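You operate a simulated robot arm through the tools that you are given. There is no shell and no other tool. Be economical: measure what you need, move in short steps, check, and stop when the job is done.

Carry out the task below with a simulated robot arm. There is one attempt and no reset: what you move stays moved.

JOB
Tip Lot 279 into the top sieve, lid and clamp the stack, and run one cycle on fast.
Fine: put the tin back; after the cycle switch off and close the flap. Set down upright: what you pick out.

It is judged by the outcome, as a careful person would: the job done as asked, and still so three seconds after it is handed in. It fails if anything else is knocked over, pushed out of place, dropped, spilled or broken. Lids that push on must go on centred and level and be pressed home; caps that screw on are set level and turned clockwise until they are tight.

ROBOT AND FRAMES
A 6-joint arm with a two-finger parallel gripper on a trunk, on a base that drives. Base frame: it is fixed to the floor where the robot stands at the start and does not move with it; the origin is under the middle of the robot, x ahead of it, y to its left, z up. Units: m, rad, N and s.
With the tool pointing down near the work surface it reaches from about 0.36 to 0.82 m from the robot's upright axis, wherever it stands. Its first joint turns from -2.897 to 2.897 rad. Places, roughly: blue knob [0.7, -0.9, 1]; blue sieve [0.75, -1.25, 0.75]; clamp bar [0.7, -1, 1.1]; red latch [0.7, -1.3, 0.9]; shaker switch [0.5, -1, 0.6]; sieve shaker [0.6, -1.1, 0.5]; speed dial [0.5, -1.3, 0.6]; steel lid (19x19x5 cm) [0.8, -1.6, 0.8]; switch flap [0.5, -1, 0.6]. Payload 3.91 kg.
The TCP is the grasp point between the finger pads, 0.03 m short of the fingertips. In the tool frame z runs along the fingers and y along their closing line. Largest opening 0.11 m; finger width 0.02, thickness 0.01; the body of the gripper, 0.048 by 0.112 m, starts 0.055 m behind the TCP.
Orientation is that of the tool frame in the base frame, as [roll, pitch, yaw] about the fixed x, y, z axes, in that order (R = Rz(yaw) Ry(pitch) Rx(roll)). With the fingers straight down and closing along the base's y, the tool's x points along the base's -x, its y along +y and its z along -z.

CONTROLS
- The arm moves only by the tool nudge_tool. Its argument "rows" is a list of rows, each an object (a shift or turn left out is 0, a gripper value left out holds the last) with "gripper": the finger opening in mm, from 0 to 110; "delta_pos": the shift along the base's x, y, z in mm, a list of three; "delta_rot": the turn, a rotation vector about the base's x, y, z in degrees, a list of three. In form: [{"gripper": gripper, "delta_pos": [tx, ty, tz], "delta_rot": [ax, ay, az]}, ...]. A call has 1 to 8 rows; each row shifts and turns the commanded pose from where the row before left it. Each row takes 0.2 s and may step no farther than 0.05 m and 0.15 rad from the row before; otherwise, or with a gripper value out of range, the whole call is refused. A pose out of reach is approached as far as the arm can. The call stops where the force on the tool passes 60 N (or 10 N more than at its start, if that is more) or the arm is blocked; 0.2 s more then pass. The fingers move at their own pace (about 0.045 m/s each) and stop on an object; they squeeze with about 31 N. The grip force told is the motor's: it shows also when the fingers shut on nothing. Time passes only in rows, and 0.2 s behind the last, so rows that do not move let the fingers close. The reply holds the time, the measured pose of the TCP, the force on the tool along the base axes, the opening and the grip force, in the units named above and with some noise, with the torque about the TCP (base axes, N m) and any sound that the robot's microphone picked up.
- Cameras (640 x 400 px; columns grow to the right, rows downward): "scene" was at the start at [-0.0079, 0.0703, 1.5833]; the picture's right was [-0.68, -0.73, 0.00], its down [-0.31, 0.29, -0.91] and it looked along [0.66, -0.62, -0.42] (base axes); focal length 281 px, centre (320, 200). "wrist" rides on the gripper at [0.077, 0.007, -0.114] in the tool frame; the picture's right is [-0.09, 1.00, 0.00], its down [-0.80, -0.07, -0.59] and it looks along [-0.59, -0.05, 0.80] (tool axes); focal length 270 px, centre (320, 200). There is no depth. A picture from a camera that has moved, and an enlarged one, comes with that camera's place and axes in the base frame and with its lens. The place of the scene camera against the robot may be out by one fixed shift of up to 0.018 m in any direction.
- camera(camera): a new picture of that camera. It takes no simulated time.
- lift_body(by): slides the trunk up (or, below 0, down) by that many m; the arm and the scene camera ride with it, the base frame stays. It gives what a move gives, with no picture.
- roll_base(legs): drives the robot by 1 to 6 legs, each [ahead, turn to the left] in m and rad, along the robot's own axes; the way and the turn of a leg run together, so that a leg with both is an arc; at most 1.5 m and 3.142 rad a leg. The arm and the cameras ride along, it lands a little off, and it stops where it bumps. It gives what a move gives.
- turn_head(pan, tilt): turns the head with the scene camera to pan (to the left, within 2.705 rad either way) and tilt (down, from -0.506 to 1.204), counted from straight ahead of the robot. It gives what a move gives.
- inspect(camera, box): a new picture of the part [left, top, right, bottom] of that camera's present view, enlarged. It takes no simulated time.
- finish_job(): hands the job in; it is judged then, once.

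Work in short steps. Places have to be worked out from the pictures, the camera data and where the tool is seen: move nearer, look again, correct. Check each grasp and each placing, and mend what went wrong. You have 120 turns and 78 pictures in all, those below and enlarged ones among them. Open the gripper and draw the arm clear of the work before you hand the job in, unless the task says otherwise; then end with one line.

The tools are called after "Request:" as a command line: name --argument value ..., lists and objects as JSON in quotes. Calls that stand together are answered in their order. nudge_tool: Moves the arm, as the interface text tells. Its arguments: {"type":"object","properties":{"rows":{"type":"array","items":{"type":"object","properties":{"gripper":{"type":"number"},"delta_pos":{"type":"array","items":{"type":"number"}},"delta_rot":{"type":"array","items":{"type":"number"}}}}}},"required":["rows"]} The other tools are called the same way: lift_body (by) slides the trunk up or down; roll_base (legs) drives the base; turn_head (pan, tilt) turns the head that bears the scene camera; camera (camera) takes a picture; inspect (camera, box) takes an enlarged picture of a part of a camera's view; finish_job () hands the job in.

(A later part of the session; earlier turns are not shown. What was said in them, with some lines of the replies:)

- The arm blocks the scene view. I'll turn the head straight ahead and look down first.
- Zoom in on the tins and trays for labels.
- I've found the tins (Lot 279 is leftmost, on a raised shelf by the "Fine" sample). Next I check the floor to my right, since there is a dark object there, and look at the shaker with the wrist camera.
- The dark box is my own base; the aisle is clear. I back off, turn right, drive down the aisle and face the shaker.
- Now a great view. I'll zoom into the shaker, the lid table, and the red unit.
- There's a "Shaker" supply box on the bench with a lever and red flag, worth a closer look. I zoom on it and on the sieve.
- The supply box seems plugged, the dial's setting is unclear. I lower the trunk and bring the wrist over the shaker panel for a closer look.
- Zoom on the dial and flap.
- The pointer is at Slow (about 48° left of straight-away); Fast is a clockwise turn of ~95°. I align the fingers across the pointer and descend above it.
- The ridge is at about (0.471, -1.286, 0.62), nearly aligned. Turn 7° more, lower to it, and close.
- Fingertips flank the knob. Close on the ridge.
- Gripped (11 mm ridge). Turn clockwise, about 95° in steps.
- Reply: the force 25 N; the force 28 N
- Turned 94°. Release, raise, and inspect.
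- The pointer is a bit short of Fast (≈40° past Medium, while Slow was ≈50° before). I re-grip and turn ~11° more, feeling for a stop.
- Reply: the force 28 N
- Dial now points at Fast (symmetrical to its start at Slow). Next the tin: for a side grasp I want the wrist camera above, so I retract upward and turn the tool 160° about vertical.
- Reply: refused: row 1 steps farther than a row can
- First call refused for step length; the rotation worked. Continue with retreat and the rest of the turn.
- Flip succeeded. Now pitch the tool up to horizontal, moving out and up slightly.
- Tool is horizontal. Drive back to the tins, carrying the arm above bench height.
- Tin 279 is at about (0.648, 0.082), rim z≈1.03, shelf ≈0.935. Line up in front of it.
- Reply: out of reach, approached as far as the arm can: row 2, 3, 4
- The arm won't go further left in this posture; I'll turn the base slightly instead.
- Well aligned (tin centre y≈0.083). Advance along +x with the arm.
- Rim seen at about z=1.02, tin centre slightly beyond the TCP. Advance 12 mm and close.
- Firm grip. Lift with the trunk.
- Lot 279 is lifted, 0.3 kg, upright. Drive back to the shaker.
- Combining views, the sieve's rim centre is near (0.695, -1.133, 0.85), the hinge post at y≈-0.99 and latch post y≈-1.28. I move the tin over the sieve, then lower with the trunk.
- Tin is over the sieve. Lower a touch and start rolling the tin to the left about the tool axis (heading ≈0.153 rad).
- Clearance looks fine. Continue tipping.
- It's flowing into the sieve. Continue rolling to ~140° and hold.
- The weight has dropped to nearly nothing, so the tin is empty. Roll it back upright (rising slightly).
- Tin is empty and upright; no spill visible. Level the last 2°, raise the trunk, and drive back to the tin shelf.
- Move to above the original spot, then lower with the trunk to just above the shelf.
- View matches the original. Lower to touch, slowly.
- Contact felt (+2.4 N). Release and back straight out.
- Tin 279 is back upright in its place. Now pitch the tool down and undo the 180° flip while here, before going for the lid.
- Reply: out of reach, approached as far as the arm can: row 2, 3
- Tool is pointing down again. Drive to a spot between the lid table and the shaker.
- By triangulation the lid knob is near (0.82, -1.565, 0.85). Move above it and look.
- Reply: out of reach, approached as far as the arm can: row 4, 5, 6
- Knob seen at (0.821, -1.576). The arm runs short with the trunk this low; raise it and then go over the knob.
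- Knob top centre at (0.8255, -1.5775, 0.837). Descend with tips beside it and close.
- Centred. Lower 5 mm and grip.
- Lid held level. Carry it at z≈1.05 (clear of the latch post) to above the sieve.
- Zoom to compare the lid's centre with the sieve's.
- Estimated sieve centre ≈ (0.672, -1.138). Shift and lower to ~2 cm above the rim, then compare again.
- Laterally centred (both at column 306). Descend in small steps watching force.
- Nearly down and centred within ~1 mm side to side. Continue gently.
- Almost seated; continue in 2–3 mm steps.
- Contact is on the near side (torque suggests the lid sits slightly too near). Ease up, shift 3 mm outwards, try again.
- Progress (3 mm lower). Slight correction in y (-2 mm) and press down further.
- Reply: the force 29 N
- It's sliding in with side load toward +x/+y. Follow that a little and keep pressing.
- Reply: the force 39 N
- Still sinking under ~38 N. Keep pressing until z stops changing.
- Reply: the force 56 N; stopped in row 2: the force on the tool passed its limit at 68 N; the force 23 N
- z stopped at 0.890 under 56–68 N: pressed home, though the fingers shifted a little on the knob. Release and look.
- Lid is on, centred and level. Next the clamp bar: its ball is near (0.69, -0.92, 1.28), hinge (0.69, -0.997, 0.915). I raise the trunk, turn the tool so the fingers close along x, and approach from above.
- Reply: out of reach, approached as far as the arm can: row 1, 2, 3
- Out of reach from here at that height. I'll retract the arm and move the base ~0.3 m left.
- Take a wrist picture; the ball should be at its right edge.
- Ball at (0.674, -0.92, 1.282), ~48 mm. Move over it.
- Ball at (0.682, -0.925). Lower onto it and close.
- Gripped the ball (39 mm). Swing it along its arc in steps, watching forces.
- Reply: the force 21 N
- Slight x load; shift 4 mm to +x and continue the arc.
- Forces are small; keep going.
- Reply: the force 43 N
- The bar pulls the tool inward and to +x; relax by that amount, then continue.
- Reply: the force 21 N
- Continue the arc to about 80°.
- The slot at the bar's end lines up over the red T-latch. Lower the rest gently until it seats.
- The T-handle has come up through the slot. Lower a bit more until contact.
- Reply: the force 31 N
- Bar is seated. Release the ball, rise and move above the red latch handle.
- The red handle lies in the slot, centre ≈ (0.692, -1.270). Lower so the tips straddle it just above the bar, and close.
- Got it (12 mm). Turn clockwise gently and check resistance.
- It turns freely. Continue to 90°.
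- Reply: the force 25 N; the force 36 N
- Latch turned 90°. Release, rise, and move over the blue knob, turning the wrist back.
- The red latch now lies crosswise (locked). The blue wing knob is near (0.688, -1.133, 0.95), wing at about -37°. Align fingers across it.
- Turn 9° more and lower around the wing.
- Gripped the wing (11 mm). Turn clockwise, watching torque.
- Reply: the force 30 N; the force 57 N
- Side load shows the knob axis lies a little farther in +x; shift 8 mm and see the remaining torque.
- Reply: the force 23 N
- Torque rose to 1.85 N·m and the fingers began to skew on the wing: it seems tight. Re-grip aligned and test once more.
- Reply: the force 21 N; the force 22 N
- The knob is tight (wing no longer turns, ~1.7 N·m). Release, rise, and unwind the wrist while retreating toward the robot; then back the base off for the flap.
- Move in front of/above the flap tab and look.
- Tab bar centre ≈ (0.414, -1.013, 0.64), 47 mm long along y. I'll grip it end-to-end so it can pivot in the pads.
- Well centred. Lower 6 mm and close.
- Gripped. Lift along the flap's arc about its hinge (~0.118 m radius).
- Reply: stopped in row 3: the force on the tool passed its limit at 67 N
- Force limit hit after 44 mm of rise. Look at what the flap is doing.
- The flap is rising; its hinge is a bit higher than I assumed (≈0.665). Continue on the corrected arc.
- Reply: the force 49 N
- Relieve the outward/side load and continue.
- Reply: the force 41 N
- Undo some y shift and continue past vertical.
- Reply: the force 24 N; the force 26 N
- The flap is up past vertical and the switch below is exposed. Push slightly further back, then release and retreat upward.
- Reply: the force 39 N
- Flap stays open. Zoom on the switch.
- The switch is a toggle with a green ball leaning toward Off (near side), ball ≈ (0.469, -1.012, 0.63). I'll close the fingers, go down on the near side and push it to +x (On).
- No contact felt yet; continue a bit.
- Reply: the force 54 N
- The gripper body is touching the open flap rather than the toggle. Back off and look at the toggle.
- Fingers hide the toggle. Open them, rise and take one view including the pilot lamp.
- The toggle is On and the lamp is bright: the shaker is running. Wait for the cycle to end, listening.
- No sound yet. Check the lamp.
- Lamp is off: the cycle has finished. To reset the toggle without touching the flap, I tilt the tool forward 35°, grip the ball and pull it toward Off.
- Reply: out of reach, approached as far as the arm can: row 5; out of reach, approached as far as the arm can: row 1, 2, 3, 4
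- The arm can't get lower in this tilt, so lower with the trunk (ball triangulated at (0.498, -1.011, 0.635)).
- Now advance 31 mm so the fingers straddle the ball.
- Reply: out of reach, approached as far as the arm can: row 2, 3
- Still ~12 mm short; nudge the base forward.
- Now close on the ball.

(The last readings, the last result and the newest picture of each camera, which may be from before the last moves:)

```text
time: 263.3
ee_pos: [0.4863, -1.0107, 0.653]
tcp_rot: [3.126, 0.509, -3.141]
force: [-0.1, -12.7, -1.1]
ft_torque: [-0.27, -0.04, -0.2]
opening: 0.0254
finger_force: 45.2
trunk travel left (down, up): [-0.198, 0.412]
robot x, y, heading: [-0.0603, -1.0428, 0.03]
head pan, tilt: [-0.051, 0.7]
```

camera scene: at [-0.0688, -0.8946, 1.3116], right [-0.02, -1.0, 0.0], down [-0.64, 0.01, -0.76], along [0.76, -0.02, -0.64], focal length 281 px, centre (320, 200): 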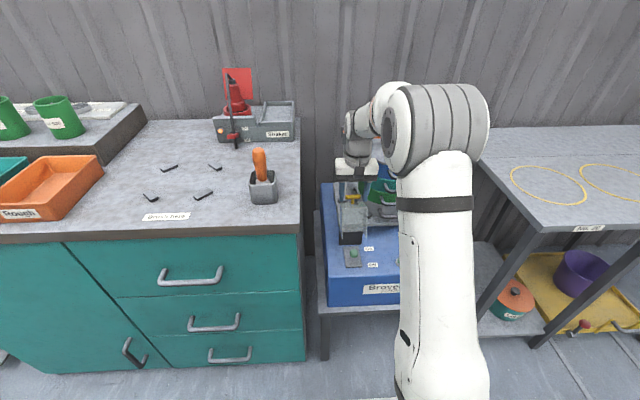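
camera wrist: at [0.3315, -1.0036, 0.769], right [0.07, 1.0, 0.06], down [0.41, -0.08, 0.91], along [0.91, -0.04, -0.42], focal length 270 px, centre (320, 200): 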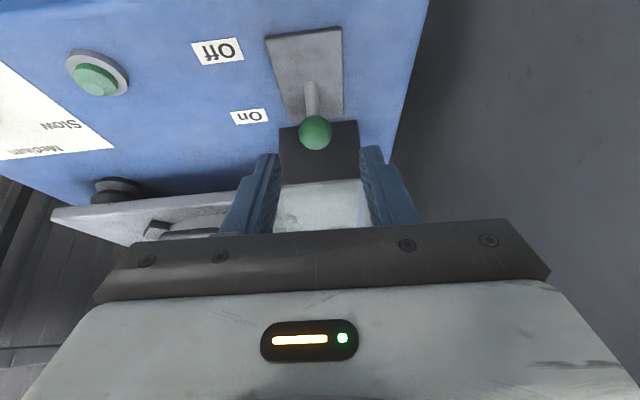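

Ball gripped (25 mm). Pull it toward Off.

Request:
nudge_tool --rows '[{"delta_pos": [-9, 0, 1]}, {"delta_pos": [-9, 0, 0.5]}, {"delta_pos": [-9, 0, -0.5]}, {"delta_pos": [-7, 0, -1]}, {}]'

```text
time: 264.5
ee_pos: [0.4615, -1.0109, 0.6538]
tcp_rot: [3.123, 0.512, 3.14]
force: [8.9, -32.4, 15.2]
ft_torque: [-0.69, -0.68, -0.34]
opening: 0.0264
finger_force: 16.5
out of reach, approached as far as the arm can: row 2, 3
trunk travel left (down, up): [-0.198, 0.412]
robot x, y, heading: [-0.0581, -1.0483, 0.028]
head pan, tilt: [-0.051, 0.7]
```

Nearly there; pull a few mm more, then open and retreat by backing the base, and look.

Request:
nudge_tool --rows '[{"delta_pos": [-4, 2, 0]}, {"delta_pos": [-3, 2, 0]}, {}]'

Request:
nudge_tool --rows '[{"gripper": 50}, {}, {}]'

Request:
roll_base --legs '[[-0.06, 0]]'

Request:
lift_body --by 0.08

Request:
camera --camera "wrist"

```text
time: 265.3
ee_pos: [0.4542, -1.0085, 0.653]
tcp_rot: [3.123, 0.51, 3.137]
force: [15.9, -43.2, -1.6]
ft_torque: [-0.53, -0.7, -0.43]
opening: 0.0315
finger_force: 21.0
trunk travel left (down, up): [-0.198, 0.412]
robot x, y, heading: [-0.0619, -1.0455, 0.027]
head pan, tilt: [-0.051, 0.7]
```

```text
time: 266.1
ee_pos: [0.4541, -1.0051, 0.6547]
tcp_rot: [3.125, 0.508, -3.14]
force: [0.3, 0.1, 0.1]
ft_torque: [0.0, 0.02, -0.01]
opening: 0.0502
finger_force: 0.1
trunk travel left (down, up): [-0.198, 0.412]
robot x, y, heading: [-0.0577, -1.043, 0.03]
head pan, tilt: [-0.051, 0.7]
```

```text
time: 267.1
ee_pos: [0.3907, -1.0067, 0.6531]
tcp_rot: [3.125, 0.507, -3.14]
force: [-0.5, 0.9, -0.3]
ft_torque: [-0.03, 0.03, -0.01]
opening: 0.0502
finger_force: 0.1
trunk travel left (down, up): [-0.198, 0.412]
robot x, y, heading: [-0.1164, -1.0464, 0.031]
head pan, tilt: [-0.051, 0.7]
```

```text
time: 268.3
ee_pos: [0.3918, -1.006, 0.7343]
tcp_rot: [3.126, 0.507, -3.141]
force: [-0.5, 0.3, -0.1]
ft_torque: [-0.02, 0.02, 0.04]
opening: 0.0499
finger_force: 0.0
trunk travel left (down, up): [-0.278, 0.332]
robot x, y, heading: [-0.1203, -1.0479, 0.034]
head pan, tilt: [-0.051, 0.7]
```

```text
3 pictures are left
camera wrist: at [0.2703, -1.0025, 0.7952], right [0.07, 1.0, 0.06], down [0.41, -0.08, 0.91], along [0.91, -0.04, -0.42], focal length 270 px, centre (320, 200)
```

wrist: 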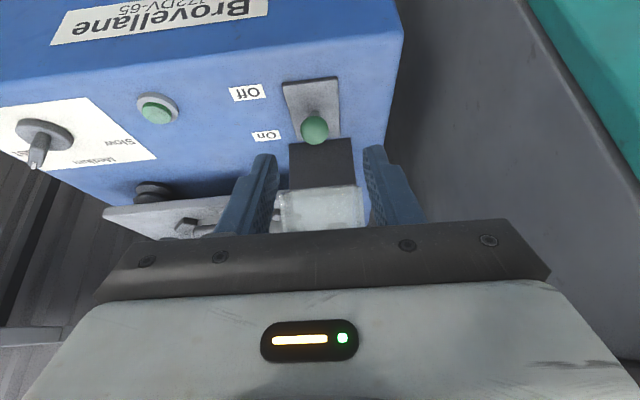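

The ball's ray matches the Off position (0.469, 0.633), lamp dark. Now right the tool and go above the flap's tab to look.

Request:
nudge_tool --rows '[{"delta_pos": [0, 0, 45], "delta_rot": [0, 7.2, 0], "gripper": 90}, {"delta_pos": [0, 0, 45], "delta_rot": [0, 7.2, 0]}, {"delta_pos": [0, 0, 45], "delta_rot": [0, 7.2, 0]}, {"delta_pos": [10, 0, 45], "delta_rot": [0, 7.2, 0]}, {"delta_pos": [25, 0, 40]}, {"delta_pos": [30, 0, 38]}, {"delta_pos": [43, -2, 8]}, {}]'

Request:
camera --camera "wrist"

```text
time: 270.1
ee_pos: [0.5164, -1.0276, 0.9336]
tcp_rot: [-3.061, 0.282, -3.141]
force: [0.2, -0.3, -0.4]
ft_torque: [-0.01, 0.04, -0.01]
opening: 0.09
finger_force: 0.0
out of reach, approached as far as the arm can: row 1, 2
trunk travel left (down, up): [-0.278, 0.332]
robot x, y, heading: [-0.1229, -1.0464, 0.029]
head pan, tilt: [-0.051, 0.7]
```

```text
2 pictures are left
camera wrist: at [0.4119, -1.0113, 1.0202], right [0.11, 0.99, -0.05], down [0.6, -0.02, 0.8], along [0.79, -0.12, -0.6], focal length 270 px, centre (320, 200)
```

wrist: 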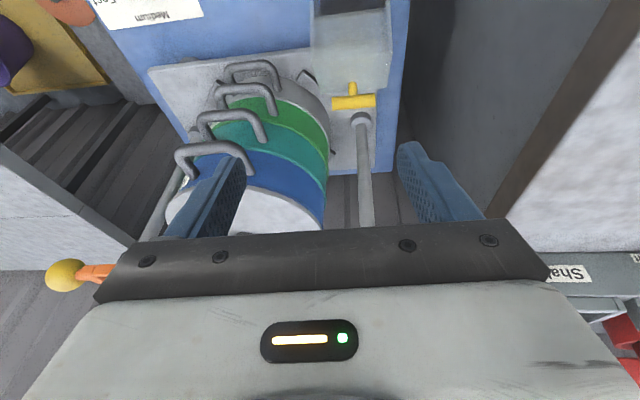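

Tab seen at ≈ (0.57, -1.008, 0.783). Straighten the tool, go above it, lower, and grip its ends.

Request:
nudge_tool --rows '[{"delta_pos": [5, 10, 0], "delta_rot": [2.35, 8.1, 0]}, {"delta_pos": [5, 10, 0], "delta_rot": [2.35, 8.1, 0]}, {}, {}]'

```text
time: 271.1
ee_pos: [0.5246, -1.0083, 0.9331]
tcp_rot: [-3.141, 0.001, 3.128]
force: [0.2, 0.4, -0.3]
ft_torque: [0.03, -0.03, 0.04]
opening: 0.09
finger_force: 0.1
trunk travel left (down, up): [-0.278, 0.332]
robot x, y, heading: [-0.121, -1.0483, 0.03]
head pan, tilt: [-0.051, 0.7]
```

Request:
nudge_tool --rows '[{"delta_pos": [23, 0, -35]}, {"delta_pos": [23, 0, -35]}, {"delta_pos": [0, 0, -40]}, {"delta_pos": [0, 0, -25]}, {"delta_pos": [0, 0, -7]}, {}]'

Request:
nudge_tool --rows '[{"gripper": 40}, {}, {}, {}, {}]'

```text
time: 272.5
ee_pos: [0.5711, -1.0101, 0.7896]
tcp_rot: [3.141, 0.001, 3.125]
force: [0.2, 0.0, 0.4]
ft_torque: [-0.01, 0.03, -0.02]
opening: 0.0899
finger_force: 0.0
trunk travel left (down, up): [-0.278, 0.332]
robot x, y, heading: [-0.121, -1.0479, 0.029]
head pan, tilt: [-0.051, 0.7]
```

```text
time: 273.7
ee_pos: [0.5718, -1.0067, 0.7896]
tcp_rot: [3.141, 0.001, 3.129]
force: [-1.2, 30.9, 0.4]
ft_torque: [1.08, 0.0, 0.12]
opening: 0.0566
finger_force: 44.8
trunk travel left (down, up): [-0.278, 0.332]
robot x, y, heading: [-0.123, -1.0464, 0.033]
head pan, tilt: [-0.051, 0.7]
```

Tab gripped. Relieve the side load and bring the flap forward along the recorded arc.

Request:
nudge_tool --rows '[{"delta_pos": [0, 5, 0]}, {"delta_pos": [-14, 0, 4]}, {"delta_pos": [-22, 0, 2.5]}, {"delta_pos": [-30, 0, -1]}, {}]'

Request:
nudge_tool --rows '[{"delta_pos": [-28, 0, -7]}, {"delta_pos": [-19, 0, -14]}, {}]'

```text
time: 274.9
ee_pos: [0.5045, -1.0096, 0.7958]
tcp_rot: [-3.14, 0.002, 3.126]
force: [7.8, -42.1, 12.3]
ft_torque: [-1.34, -1.29, -0.42]
opening: 0.0568
finger_force: 45.2
trunk travel left (down, up): [-0.278, 0.332]
robot x, y, heading: [-0.1199, -1.046, 0.031]
head pan, tilt: [-0.051, 0.7]
```

```text
time: 275.7
ee_pos: [0.4557, -1.0113, 0.7755]
tcp_rot: [-3.14, 0.0, 3.127]
force: [-4.0, -46.5, 23.3]
ft_torque: [-1.1, -1.02, -0.45]
opening: 0.0567
finger_force: 45.4
trunk travel left (down, up): [-0.278, 0.332]
robot x, y, heading: [-0.1224, -1.0499, 0.031]
head pan, tilt: [-0.051, 0.7]
```

Undo the y offset and continue down.

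Request:
nudge_tool --rows '[{"delta_pos": [0, -6, 0]}, {"delta_pos": [-15, 0, -17]}, {"delta_pos": [-13, 0, -22]}, {}]'

Request:
nudge_tool --rows '[{"delta_pos": [-9, 0, -22]}, {"delta_pos": [-4, 0, -20]}, {"delta_pos": [-2, 0, -20]}, {}]'

```text
time: 276.7
ee_pos: [0.4252, -1.0121, 0.7377]
tcp_rot: [-3.141, -0.006, 3.128]
force: [-40.6, -12.2, 27.2]
ft_torque: [-0.01, 0.28, -0.2]
opening: 0.0568
finger_force: 45.1
trunk travel left (down, up): [-0.278, 0.332]
robot x, y, heading: [-0.1206, -1.0494, 0.029]
head pan, tilt: [-0.051, 0.7]
```

```text
time: 277.7
ee_pos: [0.4151, -1.0124, 0.673]
tcp_rot: [-3.14, 0.0, 3.128]
force: [-21.5, -22.4, 3.5]
ft_torque: [-0.35, -0.24, -0.13]
opening: 0.0566
finger_force: 45.0
trunk travel left (down, up): [-0.278, 0.332]
robot x, y, heading: [-0.1214, -1.0446, 0.036]
head pan, tilt: [-0.051, 0.7]
```

Nearly closed (was 0.648 at the start). Lower the last part.

Request:
nudge_tool --rows '[{"delta_pos": [-2, -3, -12]}, {"delta_pos": [0, 0, -10]}, {"delta_pos": [0, 0, -4]}, {}]'

```text
time: 278.7
ee_pos: [0.4182, -1.0124, 0.6537]
tcp_rot: [3.141, 0.016, 3.13]
force: [21.0, 7.8, 48.3]
ft_torque: [0.37, -0.82, -0.13]
opening: 0.0573
finger_force: 45.0
trunk travel left (down, up): [-0.278, 0.332]
robot x, y, heading: [-0.1199, -1.0465, 0.031]
head pan, tilt: [-0.051, 0.7]
```

Firm stop: closed. Release, rise and back away, then check with a picture.

Request:
nudge_tool --rows '[{"gripper": 90}, {}, {}, {"delta_pos": [0, 0, 30]}, {"delta_pos": [0, 0, 40]}, {"delta_pos": [-10, 0, 40]}, {"delta_pos": [-10, 0, 40]}, {}]'

Request:
camera --camera "wrist"

```text
time: 280.5
ee_pos: [0.3943, -1.0138, 0.7974]
tcp_rot: [-3.141, 0.001, 3.129]
force: [-0.1, -0.2, -0.2]
ft_torque: [-0.02, -0.03, 0.0]
opening: 0.09
finger_force: 0.0
trunk travel left (down, up): [-0.278, 0.332]
robot x, y, heading: [-0.1204, -1.045, 0.032]
head pan, tilt: [-0.051, 0.7]
```

```text
1 pictures are left
camera wrist: at [0.319, -1.006, 0.9106], right [0.1, 0.99, 0.0], down [0.8, -0.08, 0.59], along [0.59, -0.06, -0.8], focal length 270 px, centre (320, 200)
```

wrist: 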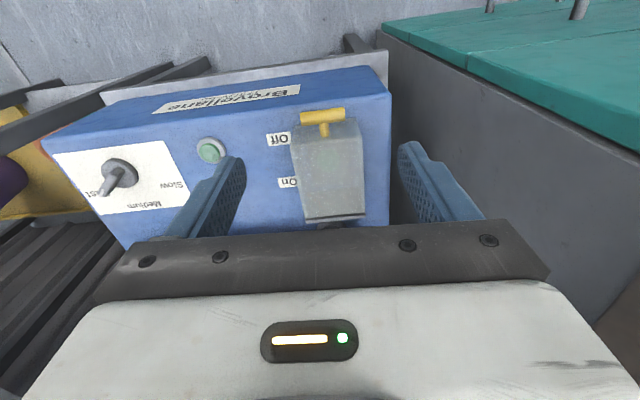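

Flap is closed as at the start, lamp dark. Draw the arm clear, back the base off, and take a final overview.

Request:
nudge_tool --rows '[{"delta_pos": [0, -20, 45]}, {"delta_pos": [0, -30, 40]}, {"delta_pos": [0, -40, 30]}, {"delta_pos": [0, -45, 20]}, {"delta_pos": [0, -45, 20]}, {"delta_pos": [0, -45, 0]}]'

Request:
roll_base --legs '[[-0.15, 0]]'

Request:
turn_head --pan 0.15 --tilt 0.5

Request:
camera --camera "scene"

```text
time: 281.9
ee_pos: [0.3934, -1.2394, 0.9535]
tcp_rot: [-3.141, 0.0, 3.128]
force: [-0.1, -0.2, 1.3]
ft_torque: [0.01, 0.0, -0.01]
opening: 0.09
finger_force: 0.1
trunk travel left (down, up): [-0.278, 0.332]
robot x, y, heading: [-0.1212, -1.046, 0.03]
head pan, tilt: [-0.051, 0.7]
```

```text
time: 283.2
ee_pos: [0.242, -1.2439, 0.9539]
tcp_rot: [-3.14, 0.0, 3.125]
force: [0.1, 0.8, 0.2]
ft_torque: [0.0, 0.0, -0.01]
opening: 0.09
finger_force: 0.2
trunk travel left (down, up): [-0.278, 0.332]
robot x, y, heading: [-0.2767, -1.0488, 0.032]
head pan, tilt: [-0.051, 0.7]
```

```text
time: 284.0
ee_pos: [0.2429, -1.2444, 0.9531]
tcp_rot: [3.14, 0.0, 3.128]
force: [0.5, -0.1, 0.1]
ft_torque: [-0.02, 0.0, 0.0]
opening: 0.0897
finger_force: 0.0
trunk travel left (down, up): [-0.278, 0.332]
robot x, y, heading: [-0.2765, -1.052, 0.031]
head pan, tilt: [0.15, 0.499]
```

```text
0 pictures are left
camera scene: at [-0.2642, -0.8849, 1.3557], right [0.18, -0.98, 0.0], down [-0.47, -0.09, -0.88], along [0.86, 0.16, -0.48], focal length 281 px, centre (320, 200)
```

scene: 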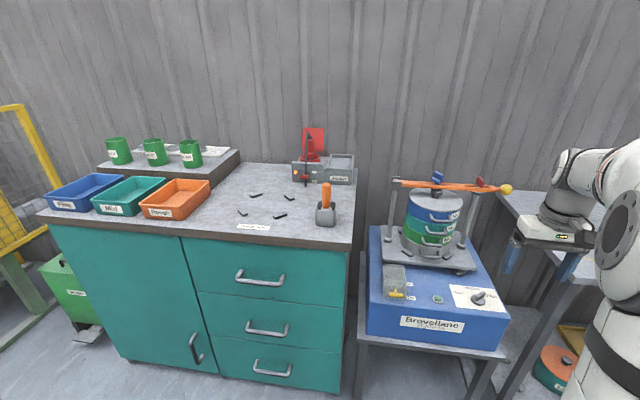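

The overview shows everything in order: tin back in its row, stack lidded and clamped, flap closed, and the arm clear. Hand in.

Request:
finish_job

```text
The job is handed in.
```

I tipped Lot 279 into the top sieve and stood the empty tin back upright in its place. I lidded, clamped and latched the stack and ran one cycle on fast (the lamp lit, then went out by itself). Then I switched the shaker off and closed the flap.
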